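You operate a simulated robot arm through the tools that you are given. There is no shell and no other tool. Be economical: measure what you need, move in short steps, check, and stop when the job is done.

You run a simulated robot arm. Do the job below in one go: nothing can be reset, and whatever is moved stays where it is left.

JOB
Give the blue grease nipple three pump strokes and the white nipple one.
Fine: coupler on the nipple for each stroke; park it on its stud at the end; leave the third nipple dry.

The check looks at the end state, three seconds after you hand in, the way a careful person would. Anything else that was tipped, shoved, dropped, spilled or broken makes it a failure.

ROBOT AND FRAMES
A 6-joint arm with a two-finger gripper, on a carriage that runs on a rail from [-1.032, 1.686] to [0.19, -0.31] (x, y) and turns from -197 to 135 degrees about z. Base frame: it is fixed where the carriage stands at the start and does not move with it; the origin is on the floor, on the carriage's upright axis, x ahead of it, y to its left, z up. Units: m, degrees, N and s.
With the tool pointing down near the work surface it reaches from about 0.52 to 0.96 m from the robot's upright axis, wherever it stands. Its first joint turns from -166.0 to 166.0 degrees. Places, roughly: blue grease nipple [0.8, -0.1, 0.8]; blue nipple seat [0.8, -0.1, 0.8]; grease block [0.9, -0.1, 0.8]; grease pump lever [1, 0, 0.9]; parking stud [0.9, -0.2, 0.8]; red grease nipple [0.8, 0, 0.8]; white grease nipple [0.9, -0.1, 0.8]; white nipple seat [0.9, -0.1, 0.8]. Payload 2.54 kg.
The tool frame sits at the grasp point between the pads (the TCP): z along the fingers, y along the line on which they close. The tips reach 0.023 m beyond it. The gripper opens to 0.126 m. The gripper's body begins 0.082 m behind the TCP.
Orientation is told as [roll, pitch, yaw] about the base's x, y, z axes, in that order, counted from this pose: with the fingers straight down and closing along the base's y, the tool's x points along the base's -x, its y along +y and its z along -z.

CONTROLS
- The arm moves only by the tool nudge_tool. Its argument "moves" is a list of rows, each a list of 7 numbers: the shift along the base's x, y, z in m, then the turn, a rotation vector about the base's x, y, z in degrees, then the gripper command, from -1 (fully open) to 1 (shut), values between in proportion. In form: [[tx, ty, tz, wx, wy, wz, jaw], ...]. A call has 1 to 10 rows; each row is the pose to reach, as a shift and turn from the pose commanded when the call began. A row lasts 0.2 s, in which the tool goes at most 0.05 m and 8.6 degrees; a call with a longer step from one row to the next is refused whole, and so is a gripper value outside its range. A pose out of reach is approached as far as the arm can. The call stops where the force on the tool passes 50 N (or 10 N more than at its start, if that is more) or the arm is blocked; 0.2 s more then pass. Each finger halts on what it meets, pressing with about 36 N; the grip force reading is that of the motor and also rises with nothing between the fingers. The clock runs only during rows and for 0.2 s after the last one: add rows that repeat a pose to give the fingers time. It gives the time, the measured TCP pose, the force on the tool (base axes), the opening and the grip force at its end, in the units of the frame above (readings bear some noise), with the torque about the TCP (base axes, N m) and any sound that the robot's microphone picked up.
- Cameras (640 x 400 px; columns grow to the right, rows downward): "scene" is now at [0.0559, 0.1683, 1.5894]; the picture's right is [-0.36, -0.93, 0.00], its down [-0.62, 0.24, -0.75] and it looks along [0.70, -0.27, -0.66] (base axes); focal length 251 px, centre (320, 200). "wrist" rides on the gripper at [0.082, 0.014, -0.122] in the tool frame; the picture's right is [-0.17, 0.99, 0.00], its down [-0.79, -0.13, -0.60] and it looks along [-0.59, -0.10, 0.80] (tool axes); focal length 243 px, centre (320, 200).
- get_image(camera): a new picture of that camera. The clock stands still meanwhile.
- raise_lower(by): slides the trunk up (or, below 0, down) by that many m; the arm and the scene camera ride with it, the base frame stays. It gives what a move gives, with no picture.
- roll_base(legs): drives the robot by 1 to 6 legs, each [ahead, left, turn to the left] in m, m and degrees, along the robot's own axes; the way and the turn of a leg run together, so that a leg with both is an arc; at most 1.5 m and 180 degrees a leg. The arm and the cameras ride along, it lands a little off, and it stops where it bumps. It keeps to its track: a leg is cut to what the track allows. It gives what a move gives.
- pan_tilt(pan, tilt): turns the head with the scene camera to pan (to the left, within 120 degrees either way) and tilt (down, from -29 to 69), counted from straight ahead of the robot. It gives what a move gives.
- locate(camera, pixels): for up to 12 pixels [column, row] of the newest picture of that camera ("zoom" is the newest enlarged one), the place [x, y, z] in the base frame of the surface seen there, good to about 0.002 m. The clock stands still meanwhile.
- enlarge(camera, box): a new picture of the part [left, top, right, bottom] of that camera's present view, enlarged. The clock stands still meanwhile.
- hand_in(): hands the job in; it is judged then, once.

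Go step by step. Measure first, check grasps and placings, and put right what went wrong. The budget is 80 turns and 60 pictures, counting those below and the enlarged ones. Unless the task says otherwise, let go and move clear before handing in, and close with one line.

The tools are called by a JSON object that holds its "name" and its "arguments". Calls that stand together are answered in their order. nudge_tool: Moves the arm, as the interface text tells. Its arguments: {"type":"object","properties":{"moves":{"type":"array","items":{"type":"array","items":{"type":"number"}}}},"required":["moves"]} The other tools are called the same way: raise_lower (by) slides the trunk up or down; roll_base (legs) drives the base; pan_tilt (pan, tilt) turns the head that bears the scene camera; get_image (camera) takes a picture; locate (camera, pixels) gives the place of the surface under pixels of a picture; enlarge (camera, box) takes an enlarged picture of a part of a camera's view; hand_in () hands the job in.

At the start:

```text
clock: 0.0
ee_pos: [0.5427, 0.0217, 1.1815]
tool_rot: [0.0, -0.1, 0.1]
wrist_force: [-0.4, 0.3, 0.4]
moment: [0.0, -0.04, 0.01]
gripper_width: 0.126
grip_force: 0.1
trunk travel left (down, up): [-0.4, 0.09]
robot x, y, heading: [-0.0025, -0.0011, -0.1]
head pan, tilt: [-20.8, 41.5]
```

scene: 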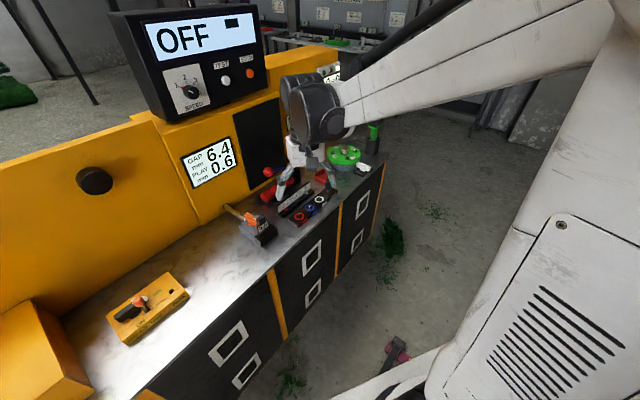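
wrist: 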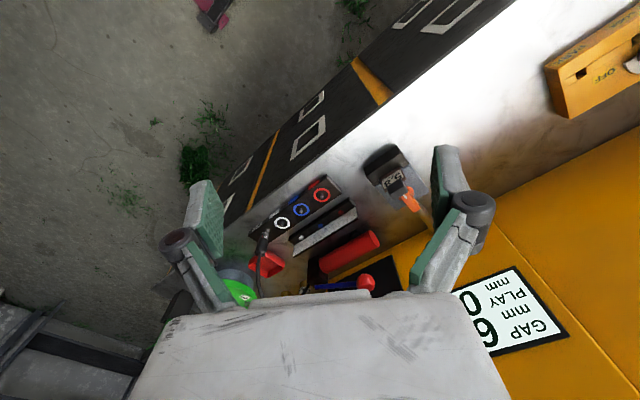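

The wrist view shows the grease block with three ringed nipples near (300,205), the pump lever with a red knob near (365,282) and a hose/coupler near (262,240). I'll enlarge both views to see details.

{"name": "enlarge", "arguments": {"camera": "wrist", "box": [220, 140, 420, 300]}}

{"name": "enlarge", "arguments": {"camera": "scene", "box": [220, 130, 400, 250]}}

```text
2.50 times, centred on (320, 220) of wrist
```

zoom: 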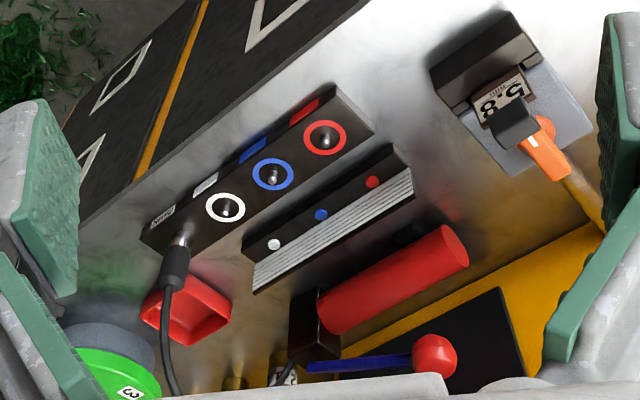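

```text
3.33 times, centred on (310, 190) of scene
```

zoom: 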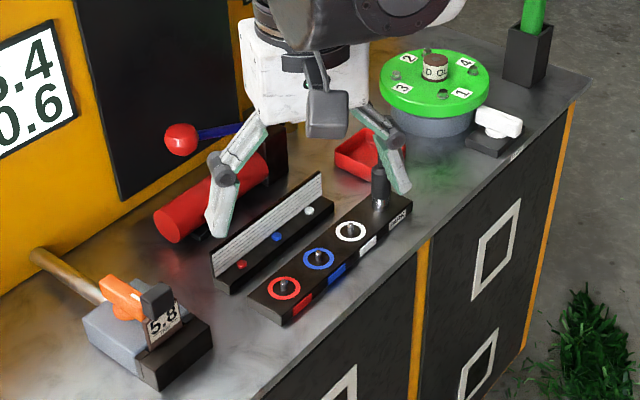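

The block has red, blue and white nipples plus a park stud with the black coupler at about (380,185) in the zoom, and the lever knob is at (181,138). I'll locate these.

{"name": "locate", "arguments": {"camera": "zoom", "pixels": [[380, 170], [380, 190], [380, 204], [350, 227], [318, 254], [284, 284], [181, 138], [220, 131], [272, 160], [170, 225], [320, 176], [215, 262]]}}

{"name": "enlarge", "arguments": {"camera": "scene", "box": [260, 160, 350, 220]}}

```text
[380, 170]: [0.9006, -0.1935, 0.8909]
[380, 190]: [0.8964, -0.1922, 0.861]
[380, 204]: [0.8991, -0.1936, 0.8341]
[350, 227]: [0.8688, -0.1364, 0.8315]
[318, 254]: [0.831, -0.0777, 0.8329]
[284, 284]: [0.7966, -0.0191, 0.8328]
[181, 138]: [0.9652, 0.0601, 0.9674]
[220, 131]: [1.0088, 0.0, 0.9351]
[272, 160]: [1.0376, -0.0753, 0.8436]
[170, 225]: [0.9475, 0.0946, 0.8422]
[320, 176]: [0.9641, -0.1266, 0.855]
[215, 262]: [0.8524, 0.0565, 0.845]
```

```text
6.67 times, centred on (305, 190) of scene
```

zoom: 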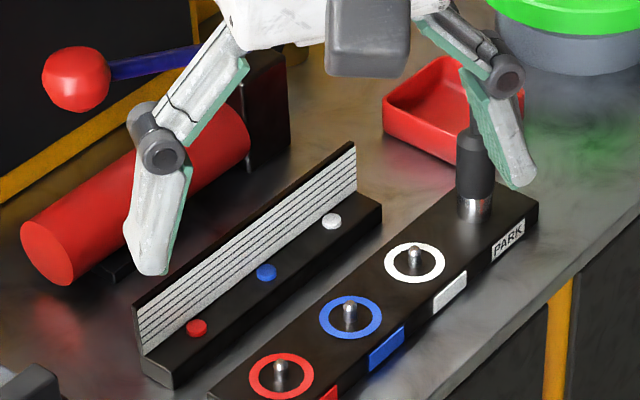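

The bench runs parallel to the rail, and the coupler and lever are near the reach limit from here. I'll drive to near the rail's far end, where everything is 0.7–0.86 m away.

{"name": "roll_base", "arguments": {"legs": [[0.18, -0.295, 0]]}}

{"name": "get_image", "arguments": {"camera": "scene"}}

{"name": "get_image", "arguments": {"camera": "wrist"}}

```text
clock: 2.2
ee_pos: [0.721, -0.2722, 1.1814]
tool_rot: [0.0, 0.0, -0.1]
wrist_force: [-0.1, -0.1, 0.0]
moment: [-0.01, 0.0, 0.01]
gripper_width: 0.126
grip_force: 0.1
trunk travel left (down, up): [-0.4, 0.09]
robot x, y, heading: [0.1806, -0.2899, -0.1]
head pan, tilt: [-20.8, 41.5]
```

```text
54 pictures are left
```

scene: 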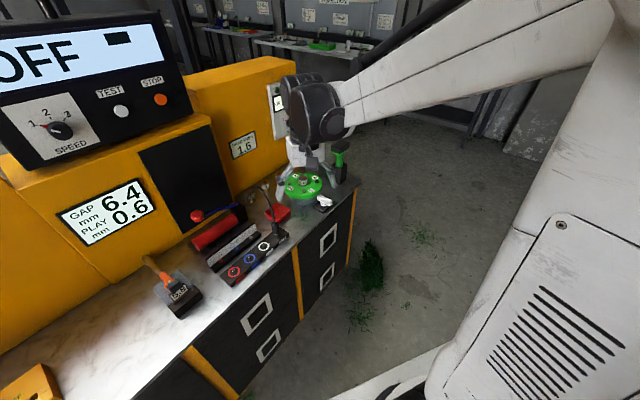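

```text
53 pictures are left
```

wrist: 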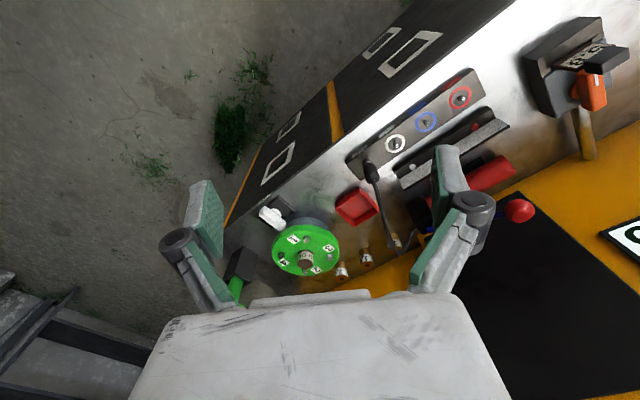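

Now the pump is unobstructed at about (225,225) in the scene view. I'll enlarge it.

{"name": "enlarge", "arguments": {"camera": "scene", "box": [180, 180, 300, 280]}}

{"name": "locate", "arguments": {"camera": "scene", "pixels": [[197, 215], [210, 210], [220, 208], [228, 206], [278, 230], [278, 238], [266, 247], [250, 258], [234, 271], [196, 243], [215, 266], [262, 190]]}}

```text
4.00 times, centred on (240, 230) of scene
```

zoom: 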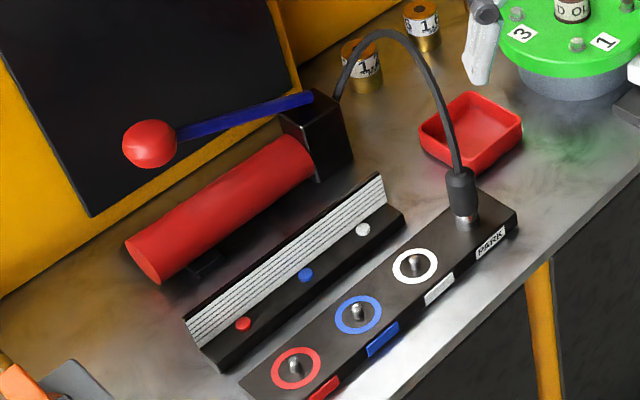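

```text
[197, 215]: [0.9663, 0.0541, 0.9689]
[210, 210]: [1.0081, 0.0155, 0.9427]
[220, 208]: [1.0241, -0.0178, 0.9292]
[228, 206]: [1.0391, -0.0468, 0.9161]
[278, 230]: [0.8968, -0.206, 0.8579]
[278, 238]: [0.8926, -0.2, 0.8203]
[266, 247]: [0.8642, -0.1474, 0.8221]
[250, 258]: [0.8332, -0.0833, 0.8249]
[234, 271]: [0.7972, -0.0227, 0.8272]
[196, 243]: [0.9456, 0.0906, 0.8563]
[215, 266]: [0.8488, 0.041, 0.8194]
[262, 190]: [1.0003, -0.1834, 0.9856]
```

The hose rises from the coupler top and arches back to the pump box, so I'll grip from the robot side with a tilted hand. I'll refine the positions from the zoom picture first.

{"name": "locate", "arguments": {"camera": "zoom", "pixels": [[415, 260], [357, 308], [294, 362], [461, 173], [461, 190], [463, 205], [466, 219], [452, 190], [471, 190], [149, 143], [304, 325], [435, 235]]}}

{"name": "enlarge", "arguments": {"camera": "scene", "box": [210, 215, 300, 275]}}

```text
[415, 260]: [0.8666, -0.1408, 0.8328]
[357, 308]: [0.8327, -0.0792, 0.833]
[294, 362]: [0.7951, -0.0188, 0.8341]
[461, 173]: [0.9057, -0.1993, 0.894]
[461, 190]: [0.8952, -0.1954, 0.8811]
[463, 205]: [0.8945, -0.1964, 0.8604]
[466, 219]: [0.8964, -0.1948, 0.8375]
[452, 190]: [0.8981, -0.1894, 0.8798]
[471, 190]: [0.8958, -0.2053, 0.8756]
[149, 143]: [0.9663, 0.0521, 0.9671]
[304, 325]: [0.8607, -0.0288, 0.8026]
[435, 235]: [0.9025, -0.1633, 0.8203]
```

```text
6.67 times, centred on (255, 245) of scene
```

zoom: 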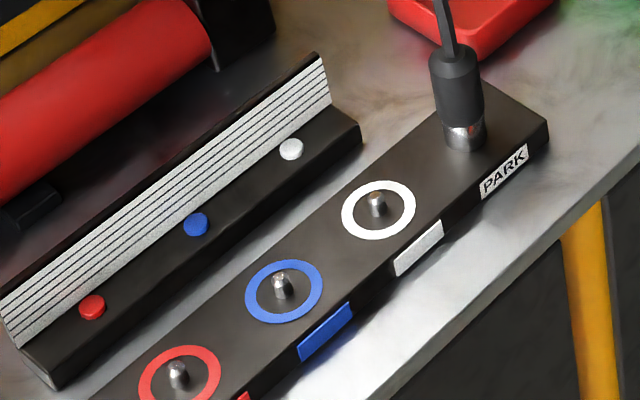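

The nipples and stud are evenly spaced on a line: stud ≈ (0.904,-0.1995), white (0.868,-0.139), blue (0.832,-0.0785). I'll move to a tilted pre-grasp pose 0.12 m back from the coupler, with the jaw partly closed.

{"name": "nudge_tool", "arguments": {"moves": [[0.02, 0.006, -0.034, 1.58, -5.69, 5.0, -0.6], [0.041, 0.012, -0.068, 3.15, -11.38, 10.0, -0.3], [0.062, 0.018, -0.104, 4.73, -17.07, 15.0, -0.11], [0.083, 0.025, -0.139, 6.31, -22.75, 20.0, -0.11], [0.103, 0.031, -0.173, 7.88, -28.44, 25.0, -0.11], [0.124, 0.037, -0.208, 9.46, -34.13, 30.01, -0.11], [0.124, 0.037, -0.208, 9.46, -34.13, 30.01, -0.11]]}}

{"name": "get_image", "arguments": {"camera": "scene"}}

{"name": "get_image", "arguments": {"camera": "wrist"}}

```text
clock: 3.8
ee_pos: [0.8487, -0.2331, 0.9758]
tool_rot: [0.1, -35.0, 30.9]
wrist_force: [0.3, -0.1, -0.2]
moment: [-0.02, 0.0, -0.02]
gripper_width: 0.0698
grip_force: 0.1
trunk travel left (down, up): [-0.4, 0.09]
robot x, y, heading: [0.1796, -0.2915, -0.1]
head pan, tilt: [-20.8, 41.5]
```

```text
50 pictures are left
```

scene: 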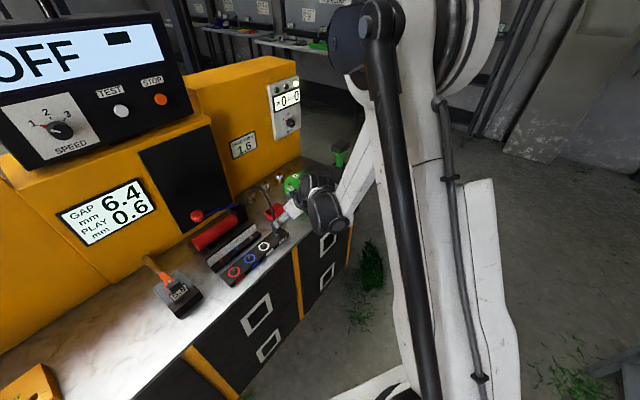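

```text
49 pictures are left
```

wrist: 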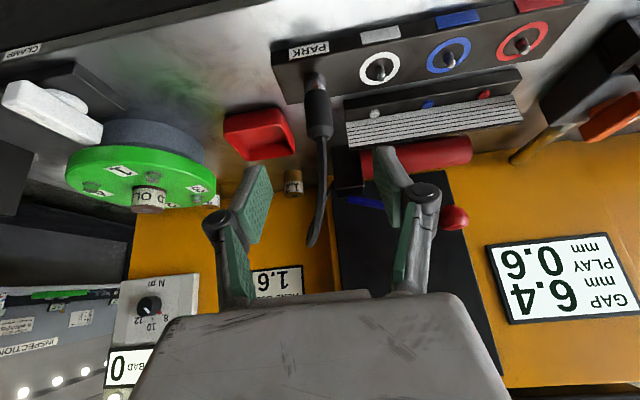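

The coupler sits at about (318,110) in the wrist view, centred between the fingers with the hose behind. I'll refine its position and the nipples' from this nearer camera.

{"name": "locate", "arguments": {"camera": "wrist", "pixels": [[309, 112], [318, 112], [327, 112], [316, 95], [320, 128], [312, 82], [379, 66], [446, 56], [519, 42], [455, 217], [355, 195], [380, 202]]}}

{"name": "enlarge", "arguments": {"camera": "wrist", "box": [260, 20, 420, 220]}}

```text
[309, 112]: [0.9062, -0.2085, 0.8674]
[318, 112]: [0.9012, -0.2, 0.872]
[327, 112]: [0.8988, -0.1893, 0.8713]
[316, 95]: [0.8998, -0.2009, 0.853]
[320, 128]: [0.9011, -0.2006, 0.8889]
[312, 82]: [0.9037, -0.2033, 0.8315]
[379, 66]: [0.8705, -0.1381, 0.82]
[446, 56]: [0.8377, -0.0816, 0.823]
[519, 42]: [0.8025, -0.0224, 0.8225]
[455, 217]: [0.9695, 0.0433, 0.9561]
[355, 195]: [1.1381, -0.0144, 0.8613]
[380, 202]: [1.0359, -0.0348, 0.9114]
```

```text
2.00 times, centred on (340, 120) of wrist
```

zoom: 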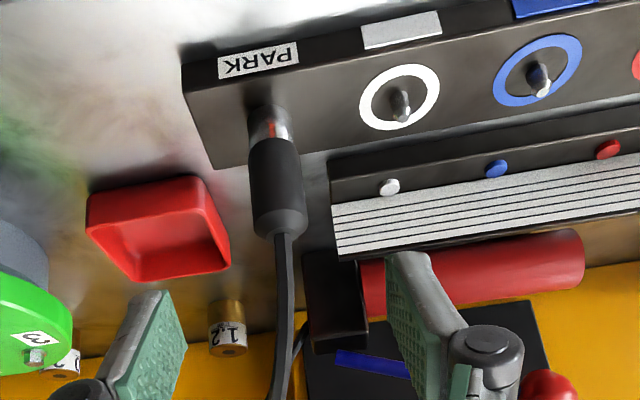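

The coupler axis is at about (0.906,-0.1975), radius about 0.011. I'll slide in to it with the jaw still open.

{"name": "nudge_tool", "arguments": {"moves": [[0.015, 0.009, -0.026, 0, 0, 0, -0.11], [0.029, 0.018, -0.052, 0, 0, 0, -0.11], [0.043, 0.027, -0.078, 0, 0, 0, -0.11], [0.0573, 0.0356, -0.1038, 0, 0, 0, -0.11], [0.0573, 0.0356, -0.1038, 0, 0, 0, -0.11]]}}

{"name": "get_image", "arguments": {"camera": "wrist"}}

{"name": "enlarge", "arguments": {"camera": "scene", "box": [180, 170, 330, 280]}}

```text
clock: 5.0
ee_pos: [0.903, -0.197, 0.8697]
tool_rot: [0.0, -35.0, 30.9]
wrist_force: [-0.2, 0.2, 0.1]
moment: [0.0, 0.03, 0.02]
gripper_width: 0.0701
grip_force: 0.0
trunk travel left (down, up): [-0.4, 0.09]
robot x, y, heading: [0.1794, -0.2947, 0.0]
head pan, tilt: [-20.8, 41.5]
```

```text
47 pictures are left
```

wrist: 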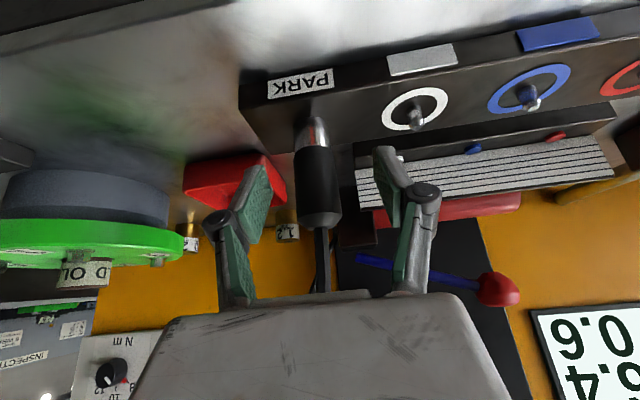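

```text
3.64 times, centred on (255, 225) of scene
```

zoom: 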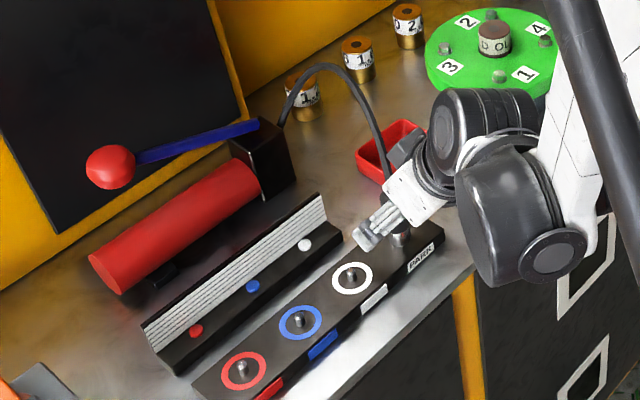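

The coupler stands between the pads and nothing is touched, so I'll close.

{"name": "nudge_tool", "arguments": {"moves": [[0, 0, 0, 0, 0, 0, 0.4], [0, 0, 0, 0, 0, 0, 1], [0, 0, 0, 0, 0, 0, 1], [0, 0, 0, 0, 0, 0, 1]]}}

{"name": "get_image", "arguments": {"camera": "wrist"}}

```text
clock: 6.0
ee_pos: [0.9039, -0.1978, 0.8702]
tool_rot: [0.0, -35.1, 30.9]
wrist_force: [2.0, -1.5, -0.1]
moment: [-0.08, -0.07, -0.03]
gripper_width: 0.0283
grip_force: 36.4
trunk travel left (down, up): [-0.4, 0.09]
robot x, y, heading: [0.1802, -0.2928, -0.2]
head pan, tilt: [-20.8, 41.5]
```

```text
45 pictures are left
```

wrist: 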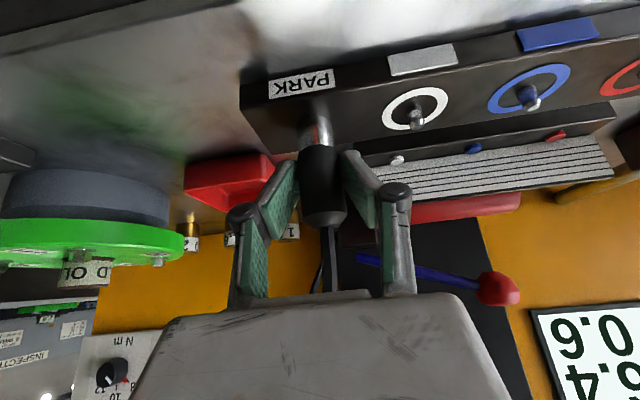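

The grip is firm: 0.028 m width, 36 N. I'll lift straight up 0.06 m.

{"name": "nudge_tool", "arguments": {"moves": [[0, 0, 0.01, 0, 0, 0, 1], [0, 0, 0.025, 0, 0, 0, 1], [0, 0, 0.045, 0, 0, 0, 1], [0, 0, 0.06, 0, 0, 0, 1], [0, 0, 0.06, 0, 0, 0, 1]]}}

{"name": "get_image", "arguments": {"camera": "wrist"}}

{"name": "enlarge", "arguments": {"camera": "scene", "box": [180, 170, 330, 280]}}

```text
clock: 7.2
ee_pos: [0.9035, -0.199, 0.9314]
tool_rot: [0.2, -35.1, 31.0]
wrist_force: [-0.4, -0.1, -2.0]
moment: [-0.01, 0.04, 0.0]
gripper_width: 0.0284
grip_force: 35.9
trunk travel left (down, up): [-0.4, 0.09]
robot x, y, heading: [0.1761, -0.2919, -0.2]
head pan, tilt: [-20.8, 41.5]
```

```text
44 pictures are left
```

wrist: 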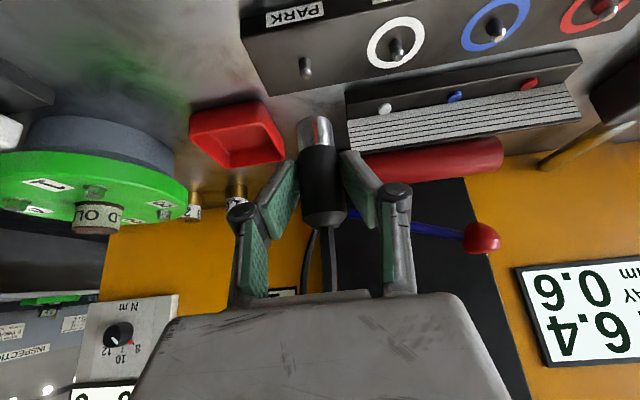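

```text
3.64 times, centred on (255, 225) of scene
```

zoom: 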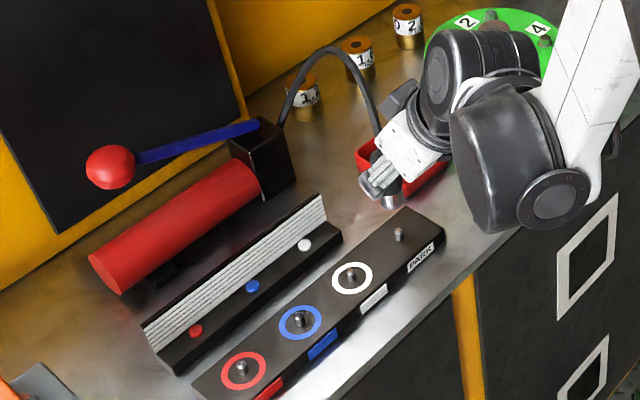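

The coupler is off and the stud is visible at wrist (306,65). I'll locate the stud and nipple tips in one picture to get exact relative shifts.

{"name": "enlarge", "arguments": {"camera": "wrist", "box": [280, 0, 520, 150]}}

{"name": "locate", "arguments": {"camera": "wrist", "pixels": [[306, 60], [307, 72], [395, 45], [397, 54], [494, 26], [497, 35], [315, 130], [306, 132], [325, 132]]}}

{"name": "locate", "arguments": {"camera": "scene", "pixels": [[290, 235]]}}

```text
2.67 times, centred on (400, 75) of wrist
```

zoom: 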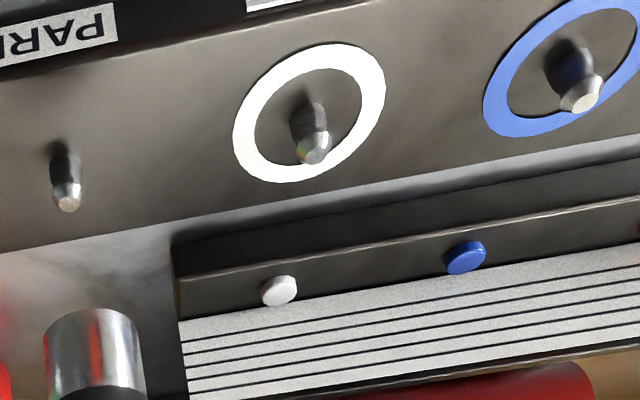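

```text
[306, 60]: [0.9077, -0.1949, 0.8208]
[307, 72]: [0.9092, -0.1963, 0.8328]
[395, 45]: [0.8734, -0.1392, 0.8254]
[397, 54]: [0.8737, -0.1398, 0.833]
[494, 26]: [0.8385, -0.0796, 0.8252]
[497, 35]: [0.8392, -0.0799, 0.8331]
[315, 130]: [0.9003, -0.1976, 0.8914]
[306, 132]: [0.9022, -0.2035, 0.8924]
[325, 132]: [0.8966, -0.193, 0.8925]
```

```text
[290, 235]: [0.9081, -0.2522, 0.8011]
```

Stud→blue shift is (-0.070, 0.1165). I'll carry the coupler above the blue nipple and check.

{"name": "nudge_tool", "arguments": {"moves": [[-0.014, 0.0233, 0, 0, 0, 0, 1], [-0.028, 0.0466, 0, 0, 0, 0, 1], [-0.042, 0.07, 0, 0, 0, 0, 1], [-0.056, 0.0932, 0, 0, 0, 0, 1], [-0.07, 0.1165, 0, 0, 0, 0, 1], [-0.07, 0.1165, -0.015, 0, 0, 0, 1], [-0.07, 0.1165, -0.03, 0, 0, 0, 1], [-0.07, 0.1165, -0.035, 0, 0, 0, 1], [-0.07, 0.1165, -0.035, 0, 0, 0, 1]]}}

{"name": "get_image", "arguments": {"camera": "wrist"}}

{"name": "enlarge", "arguments": {"camera": "scene", "box": [180, 190, 300, 290]}}

```text
clock: 9.2
ee_pos: [0.8347, -0.0836, 0.8947]
tool_rot: [0.1, -34.9, 30.9]
wrist_force: [0.5, 0.3, -2.1]
moment: [0.01, 0.0, -0.01]
gripper_width: 0.0284
grip_force: 36.3
trunk travel left (down, up): [-0.4, 0.09]
robot x, y, heading: [0.1819, -0.2917, -0.1]
head pan, tilt: [-20.8, 41.5]
```

```text
41 pictures are left
```

wrist: 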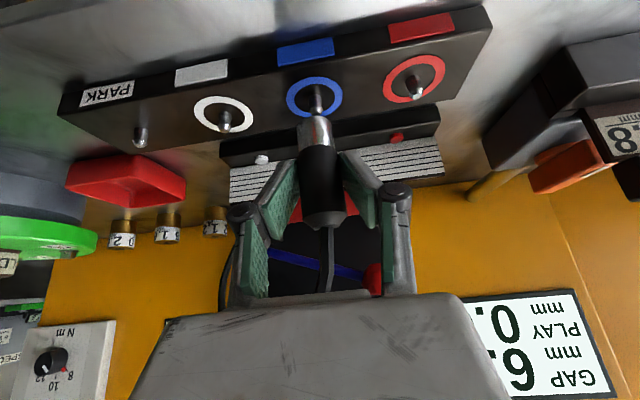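

```text
4.00 times, centred on (240, 240) of scene
```

zoom: 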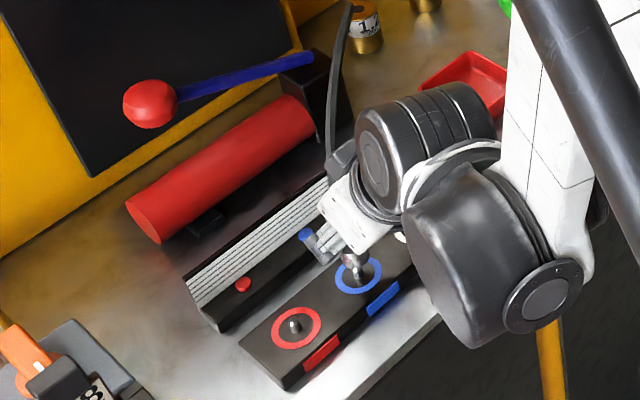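

Close: the nipple is at (317,97) against the coupler axis at about (311,97). I'll enlarge to measure the offset.

{"name": "enlarge", "arguments": {"camera": "wrist", "box": [270, 60, 370, 160]}}

{"name": "locate", "arguments": {"camera": "wrist", "pixels": [[317, 90], [318, 100], [305, 130], [314, 130], [325, 130], [335, 130], [309, 120], [318, 118], [328, 120], [225, 125], [417, 91], [140, 145]]}}

```text
4.00 times, centred on (320, 110) of wrist
```

zoom: 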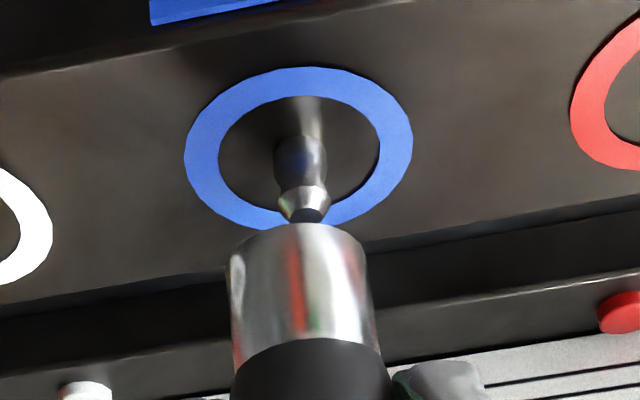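

```text
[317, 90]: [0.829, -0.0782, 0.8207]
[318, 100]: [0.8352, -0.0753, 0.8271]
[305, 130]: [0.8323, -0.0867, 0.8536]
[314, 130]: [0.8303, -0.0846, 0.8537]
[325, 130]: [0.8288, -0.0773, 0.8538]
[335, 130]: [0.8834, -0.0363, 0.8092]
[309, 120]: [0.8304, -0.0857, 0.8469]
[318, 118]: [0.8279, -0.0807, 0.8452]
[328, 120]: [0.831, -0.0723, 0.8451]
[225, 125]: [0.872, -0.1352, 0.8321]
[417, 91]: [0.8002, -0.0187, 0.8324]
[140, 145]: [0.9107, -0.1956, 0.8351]
```

The nipple lies about 2 mm toward red of the coupler axis; depth agrees. I'll correct by (-0.001, +0.0017) and lower the last 25 mm slowly.

{"name": "nudge_tool", "arguments": {"moves": [[-0.001, 0.0017, 0, 0, 0, 0, 1], [-0.001, 0.0017, -0.006, 0, 0, 0, 1], [-0.001, 0.0017, -0.011, 0, 0, 0, 1], [-0.001, 0.0017, -0.016, 0, 0, 0, 1], [-0.001, 0.0017, -0.021, 0, 0, 0, 1], [-0.001, 0.0017, -0.025, 0, 0, 0, 1], [-0.001, 0.0017, -0.025, 0, 0, 0, 1]]}}

{"name": "enlarge", "arguments": {"camera": "wrist", "box": [240, 60, 400, 220]}}

{"name": "enlarge", "arguments": {"camera": "scene", "box": [220, 220, 300, 280]}}

```text
clock: 10.8
ee_pos: [0.8371, -0.0785, 0.8766]
tool_rot: [0.1, -34.8, 30.9]
wrist_force: [-23.2, -9.9, 2.9]
moment: [-0.45, 1.0, 0.01]
gripper_width: 0.0282
grip_force: 35.7
out of reach, approached as far as the arm can: row 4, 5, 6, 7
trunk travel left (down, up): [-0.4, 0.09]
robot x, y, heading: [0.1778, -0.2918, -0.3]
head pan, tilt: [-20.8, 41.5]
```

```text
2.50 times, centred on (320, 140) of wrist
```

zoom: 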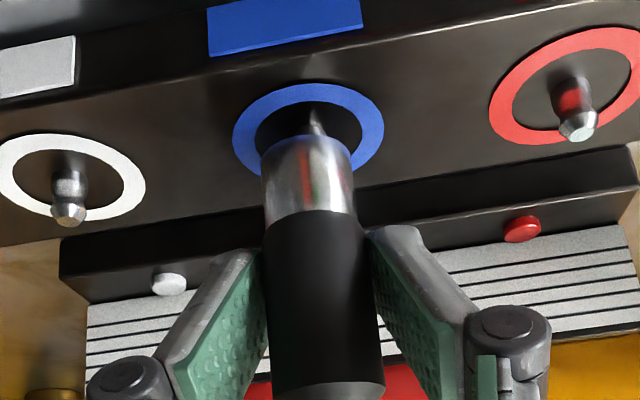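

```text
6.67 times, centred on (260, 250) of scene
```

zoom: 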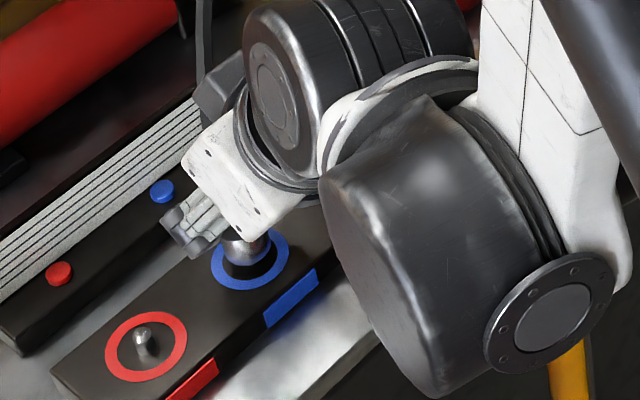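

The arm hit its inner reach limit here (rows 4–7 out of reach) with a side load of 25 N, so the coupler isn't seated. I'll lift straight off, then move the base back along the rail.

{"name": "nudge_tool", "arguments": {"moves": [[0, 0, 0.012, 0, 0, 0, 1], [0, 0, 0.025, 0, 0, 0, 1], [0, 0, 0.045, 0, 0, 0, 1], [0, 0, 0.075, 0, 0, 0, 1], [0, 0, 0.075, 0, 0, 0, 1]]}}

{"name": "get_image", "arguments": {"camera": "wrist"}}

```text
clock: 12.0
ee_pos: [0.8395, -0.0806, 0.9516]
tool_rot: [0.1, -34.9, 31.0]
wrist_force: [-1.1, -0.7, -1.9]
moment: [-0.01, 0.0, 0.02]
gripper_width: 0.028
grip_force: 36.0
trunk travel left (down, up): [-0.4, 0.09]
robot x, y, heading: [0.1769, -0.2921, -0.0]
head pan, tilt: [-20.8, 41.5]
```

```text
36 pictures are left
```

wrist: 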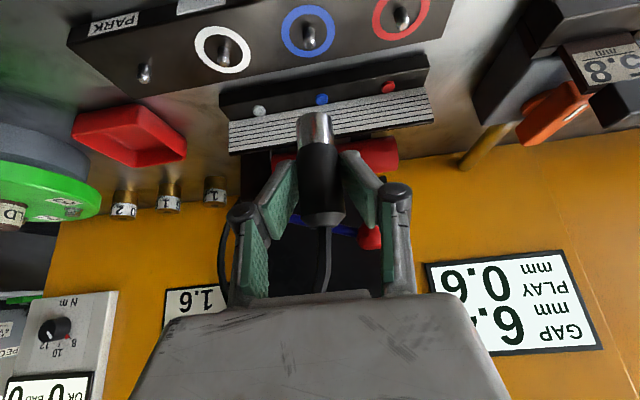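

Free again and the grip is unchanged. I'll shift the arm 0.1 m toward the stud, then drive the base 0.19 m back along the rail.

{"name": "nudge_tool", "arguments": {"moves": [[0.017, -0.028, 0, 0, 0, 0, 1], [0.034, -0.057, 0, 0, 0, 0, 1], [0.052, -0.085, 0, 0, 0, 0, 1], [0.052, -0.085, 0, 0, 0, 0, 1]]}}

{"name": "roll_base", "arguments": {"legs": [[-0.099, 0.162, 0]]}}

{"name": "get_image", "arguments": {"camera": "wrist"}}

```text
clock: 13.0
ee_pos: [0.8909, -0.1643, 0.9515]
tool_rot: [0.1, -35.0, 30.9]
wrist_force: [0.5, -0.6, -2.5]
moment: [0.02, -0.02, 0.01]
gripper_width: 0.0282
grip_force: 35.8
trunk travel left (down, up): [-0.4, 0.09]
robot x, y, heading: [0.1802, -0.2917, -0.1]
head pan, tilt: [-20.8, 41.5]
```

```text
clock: 14.6
ee_pos: [0.7898, -0.0009, 0.953]
tool_rot: [0.1, -35.0, 31.1]
wrist_force: [0.2, 0.1, -3.3]
moment: [-0.03, 0.0, -0.02]
gripper_width: 0.0282
grip_force: 35.8
trunk travel left (down, up): [-0.4, 0.09]
robot x, y, heading: [0.078, -0.1303, -0.1]
head pan, tilt: [-20.8, 41.5]
```

```text
35 pictures are left
```

wrist: 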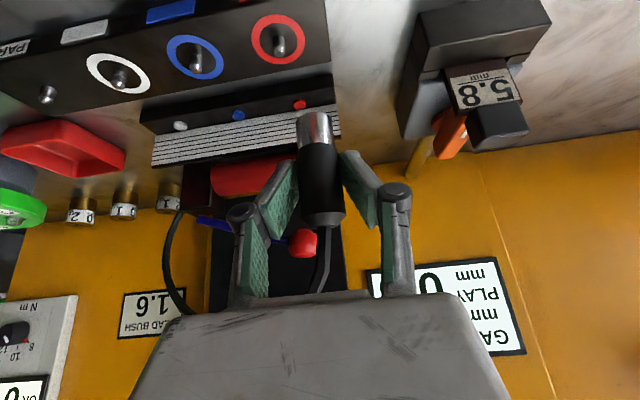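

Now I'll go above the blue nipple again at z≈0.90 and check alignment.

{"name": "nudge_tool", "arguments": {"moves": [[0.015, -0.027, 0, 0, 0, 0, 1], [0.03, -0.054, 0, 0, 0, 0, 1], [0.045, -0.08, 0, 0, 0, 0, 1], [0.045, -0.08, -0.02, 0, 0, 0, 1], [0.045, -0.08, -0.04, 0, 0, 0, 1], [0.045, -0.08, -0.055, 0, 0, 0, 1], [0.045, -0.08, -0.055, 0, 0, 0, 1]]}}

{"name": "get_image", "arguments": {"camera": "wrist"}}

{"name": "enlarge", "arguments": {"camera": "wrist", "box": [270, 60, 370, 160]}}

{"name": "enlarge", "arguments": {"camera": "scene", "box": [200, 160, 360, 280]}}

```text
clock: 16.2
ee_pos: [0.8351, -0.0805, 0.8946]
tool_rot: [0.1, -35.0, 31.0]
wrist_force: [0.7, 0.1, -3.1]
moment: [0.03, 0.0, -0.03]
gripper_width: 0.0281
grip_force: 36.6
trunk travel left (down, up): [-0.4, 0.09]
robot x, y, heading: [0.0808, -0.1334, 0.1]
head pan, tilt: [-20.8, 41.5]
```

```text
34 pictures are left
```

wrist: 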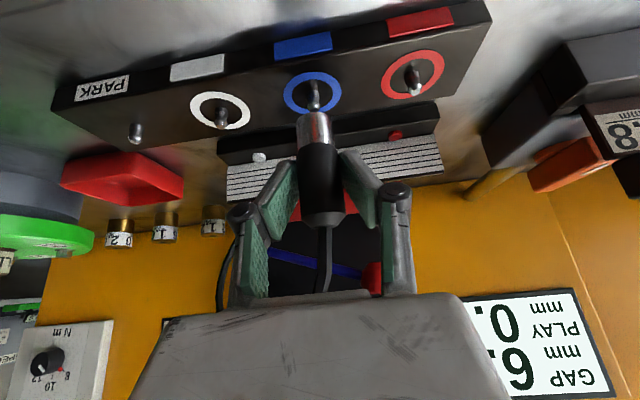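

```text
4.00 times, centred on (320, 110) of wrist
```

zoom: 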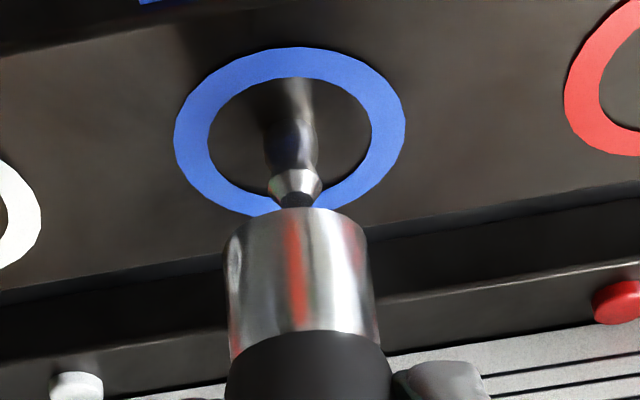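

```text
3.33 times, centred on (280, 220) of scene
```

zoom: 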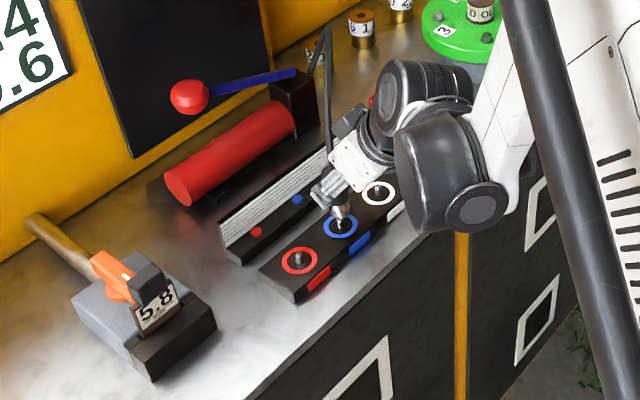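

Lateral alignment is now within ~0.5 mm. I'll check depth by locating the nipple tip and coupler rim.

{"name": "locate", "arguments": {"camera": "wrist", "pixels": [[312, 96], [314, 105], [314, 108], [314, 114], [315, 120], [315, 130], [298, 124], [332, 124], [222, 123], [413, 88], [135, 140]]}}

{"name": "enlarge", "arguments": {"camera": "scene", "box": [280, 205, 320, 240]}}

```text
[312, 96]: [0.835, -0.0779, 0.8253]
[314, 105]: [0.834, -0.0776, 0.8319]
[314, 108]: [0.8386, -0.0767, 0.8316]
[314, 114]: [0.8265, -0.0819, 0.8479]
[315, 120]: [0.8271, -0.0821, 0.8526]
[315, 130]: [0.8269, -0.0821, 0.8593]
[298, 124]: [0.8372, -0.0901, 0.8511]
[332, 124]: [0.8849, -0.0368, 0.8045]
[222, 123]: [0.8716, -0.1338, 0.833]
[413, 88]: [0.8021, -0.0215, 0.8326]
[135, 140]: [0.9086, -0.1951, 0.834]
```

```text
11.43 times, centred on (300, 222) of scene
```

zoom: 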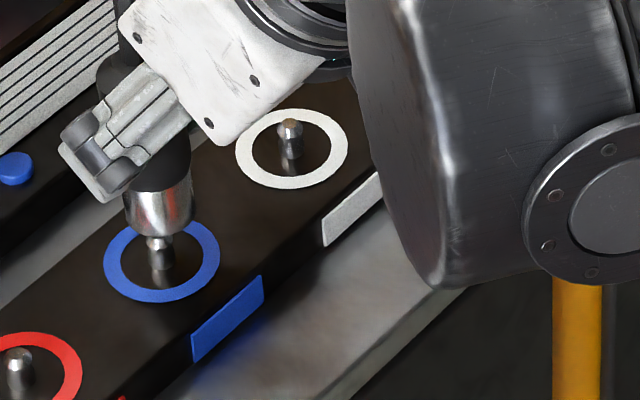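

Both views agree to within a millimetre, so I'll lower onto the nipple, 25 mm, slowly.

{"name": "nudge_tool", "arguments": {"moves": [[0, 0, -0.006, 0, 0, 0, 1], [0, 0, -0.011, 0, 0, 0, 1], [0, 0, -0.016, 0, 0, 0, 1], [0, 0, -0.021, 0, 0, 0, 1], [0, 0, -0.025, 0, 0, 0, 1], [0, 0, -0.025, 0, 0, 0, 1]]}}

{"name": "enlarge", "arguments": {"camera": "wrist", "box": [240, 60, 400, 220]}}

{"name": "enlarge", "arguments": {"camera": "scene", "box": [280, 205, 320, 240]}}

```text
clock: 17.6
ee_pos: [0.8341, -0.0795, 0.8702]
tool_rot: [0.1, -35.0, 30.9]
wrist_force: [1.2, 0.2, 1.5]
moment: [-0.03, -0.08, -0.01]
gripper_width: 0.0281
grip_force: 36.2
trunk travel left (down, up): [-0.4, 0.09]
robot x, y, heading: [0.0774, -0.1293, 0.1]
head pan, tilt: [-20.8, 41.5]
```

```text
2.50 times, centred on (320, 140) of wrist
```

zoom: 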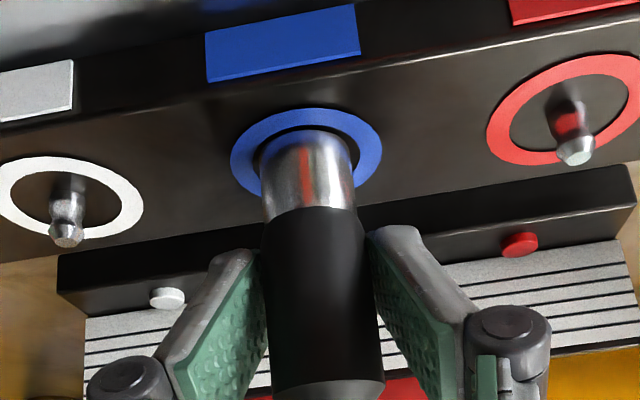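

```text
11.43 times, centred on (300, 222) of scene
```

zoom: 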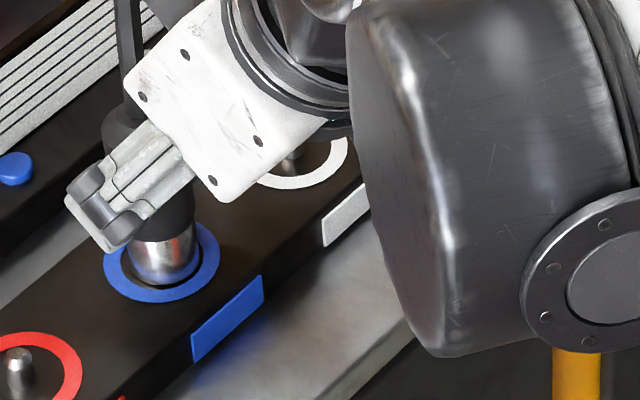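

It slid over the nipple at the same height as when parked. I'll press 3 mm more to be sure it is seated.

{"name": "nudge_tool", "arguments": {"moves": [[0, 0, -0.0015, 0, 0, 0, 1], [0, 0, -0.003, 0, 0, 0, 1], [0, 0, -0.003, 0, 0, 0, 1]]}}

```text
clock: 18.4
ee_pos: [0.8344, -0.0801, 0.8696]
tool_rot: [0.0, -35.1, 31.1]
wrist_force: [5.1, 4.2, 26.7]
moment: [0.4, -0.57, -0.07]
gripper_width: 0.0282
grip_force: 35.7
trunk travel left (down, up): [-0.4, 0.09]
robot x, y, heading: [0.0804, -0.1316, 0.1]
head pan, tilt: [-20.8, 41.5]
```

It is firmly seated (27 N reaction). I'll release and back out along the tool axis.

{"name": "nudge_tool", "arguments": {"moves": [[0, 0, 0.002, 0, 0, 0, 0.4], [0, 0, 0.002, 0, 0, 0, -0.11], [0, 0, 0.002, 0, 0, 0, -0.11], [-0.015, -0.009, 0.027, 0, 0, 0, -0.11], [-0.035, -0.021, 0.06, 0, 0, 0, -0.11], [-0.055, -0.033, 0.095, 0, 0, 0, -0.11], [-0.065, -0.039, 0.13, 0, 0, 0, -0.11], [-0.065, -0.039, 0.13, 0, 0, 0, -0.11]]}}

{"name": "get_image", "arguments": {"camera": "wrist"}}

{"name": "enlarge", "arguments": {"camera": "scene", "box": [220, 160, 340, 260]}}

```text
clock: 20.2
ee_pos: [0.7697, -0.1181, 0.9993]
tool_rot: [0.1, -35.0, 31.0]
wrist_force: [-0.6, 0.0, -0.5]
moment: [0.04, -0.01, -0.03]
gripper_width: 0.07
grip_force: 0.0
trunk travel left (down, up): [-0.4, 0.09]
robot x, y, heading: [0.0787, -0.1277, 0.1]
head pan, tilt: [-20.8, 41.5]
```

```text
28 pictures are left
```

wrist: 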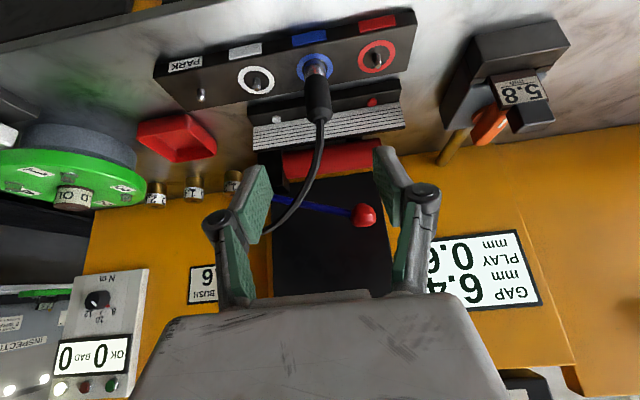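

```text
4.00 times, centred on (280, 210) of scene
```

zoom: 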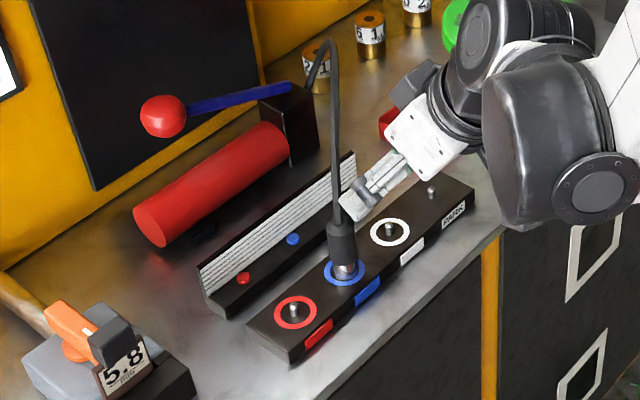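

The coupler stands upright on blue and the hose is clear. Now the lever: I'll locate the knob and lever from both cameras.

{"name": "locate", "arguments": {"camera": "zoom", "pixels": [[163, 98], [163, 116], [163, 134], [143, 116], [184, 116], [200, 105], [230, 99], [260, 94], [285, 88], [205, 200], [285, 110], [245, 148]]}}

{"name": "locate", "arguments": {"camera": "wrist", "pixels": [[362, 206], [362, 215], [362, 225], [353, 215], [373, 215], [340, 210], [320, 207], [300, 204], [282, 200], [330, 230], [330, 165]]}}

{"name": "enlarge", "arguments": {"camera": "wrist", "box": [230, 80, 410, 260]}}

```text
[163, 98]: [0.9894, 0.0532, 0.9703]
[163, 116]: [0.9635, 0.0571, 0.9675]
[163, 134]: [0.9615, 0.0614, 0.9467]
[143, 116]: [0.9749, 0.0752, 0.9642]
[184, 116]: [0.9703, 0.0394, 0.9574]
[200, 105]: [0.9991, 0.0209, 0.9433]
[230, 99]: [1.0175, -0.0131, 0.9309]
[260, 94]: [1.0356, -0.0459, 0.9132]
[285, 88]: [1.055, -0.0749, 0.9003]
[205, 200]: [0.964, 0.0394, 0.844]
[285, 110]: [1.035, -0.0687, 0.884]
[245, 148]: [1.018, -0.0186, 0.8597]
```

```text
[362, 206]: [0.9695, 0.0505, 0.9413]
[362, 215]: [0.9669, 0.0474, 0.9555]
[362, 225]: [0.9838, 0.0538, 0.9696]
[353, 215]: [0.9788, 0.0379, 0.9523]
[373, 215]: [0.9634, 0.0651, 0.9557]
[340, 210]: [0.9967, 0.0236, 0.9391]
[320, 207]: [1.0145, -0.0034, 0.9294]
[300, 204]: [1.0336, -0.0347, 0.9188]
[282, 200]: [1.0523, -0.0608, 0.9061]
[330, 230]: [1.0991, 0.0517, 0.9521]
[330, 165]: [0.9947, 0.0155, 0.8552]
```

```text
2.22 times, centred on (320, 170) of wrist
```

zoom: 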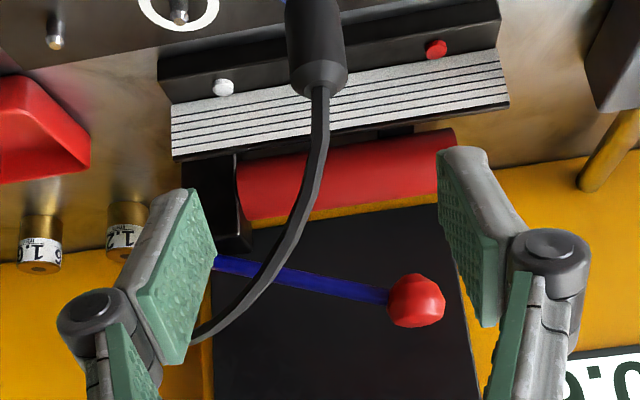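

Knob centre ≈ (0.980,0.055,0.957), lever rising ~22° from a pivot near (1.055,-0.07,0.90). I'll go around the hose, closing the fingers and easing the tilt to 15°, to hover above the knob.

{"name": "nudge_tool", "arguments": {"moves": [[0, 0.02, 0.044, 0, 0, 0, 0.3], [0, 0.045, 0.085, 0, 0, 0, 1], [0, 0.09, 0.1, -3.4, 5.7, 0, 1], [0.02, 0.13, 0.1, -6.9, 11.4, 0, 1], [0.058, 0.158, 0.1, -10.3, 17.14, 0, 1], [0.102, 0.17, 0.1, -10.3, 17.14, 0, 1], [0.15, 0.17, 0.1, -10.3, 17.14, 0, 1], [0.195, 0.17, 0.1, -10.3, 17.14, 0, 1], [0.205, 0.17, 0.075, -10.3, 17.14, 0, 1], [0.205, 0.17, 0.055, -10.3, 17.14, 0, 1]]}}

{"name": "get_image", "arguments": {"camera": "wrist"}}

{"name": "enlarge", "arguments": {"camera": "scene", "box": [220, 130, 340, 250]}}

```text
clock: 22.4
ee_pos: [0.9751, 0.0488, 1.0533]
tool_rot: [0.1, -14.9, 31.0]
wrist_force: [-0.3, 0.2, -0.2]
moment: [0.0, 0.03, 0.01]
gripper_width: 0.0
grip_force: 28.7
trunk travel left (down, up): [-0.4, 0.09]
robot x, y, heading: [0.0789, -0.1284, 0.1]
head pan, tilt: [-20.8, 41.5]
```

```text
25 pictures are left
```

wrist: 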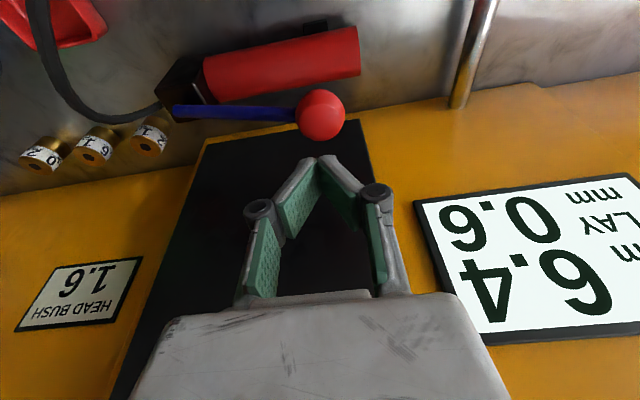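

```text
3.33 times, centred on (280, 190) of scene
```

zoom: 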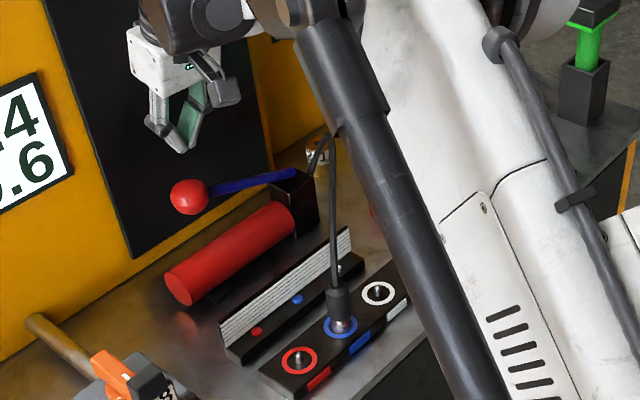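

The knob is at wrist (320,115), ahead and below the fingertips at (320,157). I'll locate it again from here.

{"name": "locate", "arguments": {"camera": "wrist", "pixels": [[320, 115], [298, 115], [343, 115], [320, 94], [320, 134], [320, 160], [270, 113], [190, 112]]}}

```text
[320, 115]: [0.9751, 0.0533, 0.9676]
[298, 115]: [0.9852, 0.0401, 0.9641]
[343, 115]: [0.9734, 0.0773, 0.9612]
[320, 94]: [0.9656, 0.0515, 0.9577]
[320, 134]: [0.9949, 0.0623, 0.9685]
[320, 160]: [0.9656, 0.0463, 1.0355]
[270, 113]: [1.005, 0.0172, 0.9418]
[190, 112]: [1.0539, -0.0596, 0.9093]
```

Now I'll press down on the knob: 56 mm to contact, then on in small steps.

{"name": "nudge_tool", "arguments": {"moves": [[0.001, 0.005, -0.03, 0, 0, 0, 1], [0.001, 0.005, -0.05, 0, 0, 0, 1], [0.0, 0.006, -0.06, 0, 0, 0, 1], [-0.001, 0.008, -0.07, 0, 0, 0, 1], [-0.002, 0.01, -0.08, 0, 0, 0, 1], [-0.002, 0.01, -0.08, 0, 0, 0, 1]]}}

{"name": "get_image", "arguments": {"camera": "wrist"}}

```text
clock: 23.8
ee_pos: [0.9727, 0.0622, 0.9727]
tool_rot: [0.1, -14.9, 31.1]
wrist_force: [-1.5, 2.4, 4.9]
moment: [0.03, 0.03, -0.04]
gripper_width: 0.0001
grip_force: 28.2
trunk travel left (down, up): [-0.4, 0.09]
robot x, y, heading: [0.0805, -0.1296, -0.1]
head pan, tilt: [-20.8, 41.5]
```

```text
23 pictures are left
```

wrist: 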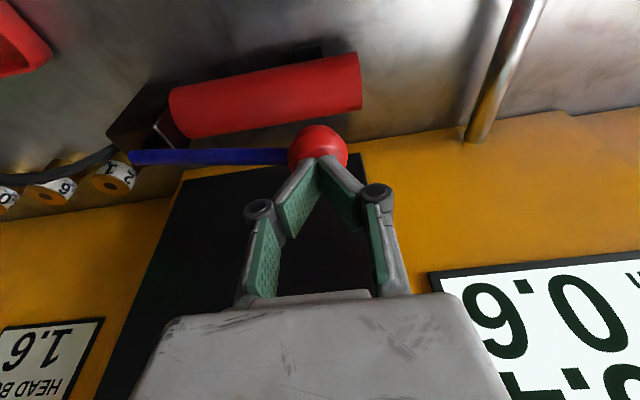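

The lever moves easily with about 5 N. I'll continue down to the end stop in 8 mm steps.

{"name": "nudge_tool", "arguments": {"moves": [[-0.001, 0.001, -0.008, 0, 0, 0, 1], [-0.001, 0.002, -0.016, 0, 0, 0, 1], [-0.001, 0.002, -0.024, 0, 0, 0, 1], [-0.001, 0.002, -0.032, 0, 0, 0, 1], [0, 0.001, -0.04, 0, 0, 0, 1], [0.001, 0, -0.048, 0, 0, 0, 1], [0.001, 0, -0.048, 0, 0, 0, 1]]}}

{"name": "get_image", "arguments": {"camera": "wrist"}}

```text
clock: 25.0
ee_pos: [0.9714, 0.0638, 0.9433]
tool_rot: [0.0, -15.3, 31.2]
wrist_force: [-9.9, -1.0, 33.7]
moment: [-0.36, 0.24, -0.11]
gripper_width: 0.0
grip_force: 28.1
trunk travel left (down, up): [-0.4, 0.09]
robot x, y, heading: [0.0822, -0.1304, -0.0]
head pan, tilt: [-20.8, 41.5]
stopped in row 5: the force on the tool passed its limit at 61 N (the readings are from after the stop); the commanded pose is now the measured one
```

```text
22 pictures are left
```

wrist: 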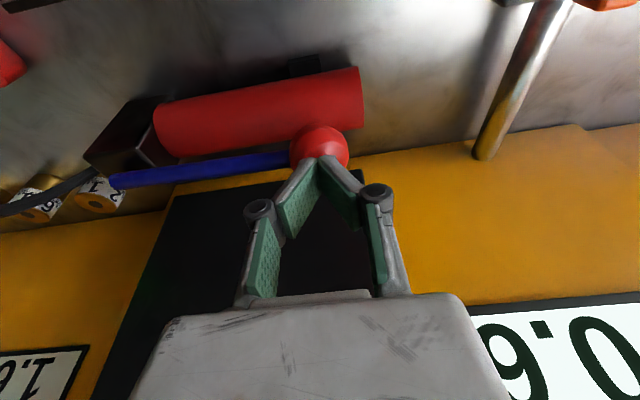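

A hard stop at TCP z≈0.943, with the lever about level. I'll raise the tool clear and see whether the lever springs back and the gauge moved.

{"name": "nudge_tool", "arguments": {"moves": [[0, 0, 0.015, 0, 0, 0, 1], [0, 0, 0.035, 0, 0, 0, 1], [0, 0, 0.06, 0, 0, 0, 1], [0, 0, 0.085, 0, 0, 0, 1], [0, 0, 0.1, 0, 0, 0, 1]]}}

{"name": "enlarge", "arguments": {"camera": "scene", "box": [230, 150, 350, 250]}}

{"name": "locate", "arguments": {"camera": "zoom", "pixels": [[200, 100]]}}

```text
clock: 26.2
ee_pos: [0.9732, 0.0644, 1.0392]
tool_rot: [0.0, -15.2, 31.1]
wrist_force: [0.7, 0.8, 0.1]
moment: [0.02, 0.03, -0.01]
gripper_width: 0.0
grip_force: 28.1
trunk travel left (down, up): [-0.4, 0.09]
robot x, y, heading: [0.0795, -0.1276, -0.0]
head pan, tilt: [-20.8, 41.5]
```

```text
4.00 times, centred on (290, 200) of scene
```

zoom: 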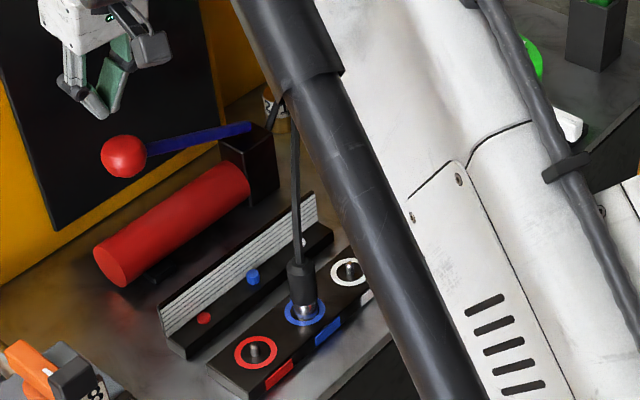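

```text
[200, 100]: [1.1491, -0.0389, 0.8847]
```

The lever sprang back up, and the blue gauge button looks taller. I'll enlarge the gauge to confirm one stroke is counted.

{"name": "enlarge", "arguments": {"camera": "scene", "box": [270, 195, 320, 240]}}

```text
8.89 times, centred on (295, 218) of scene
```

zoom: 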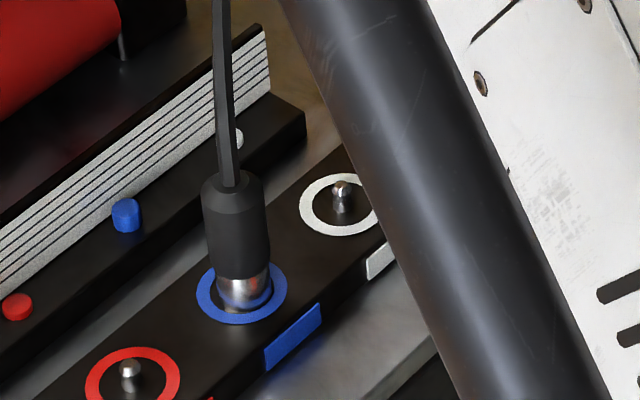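

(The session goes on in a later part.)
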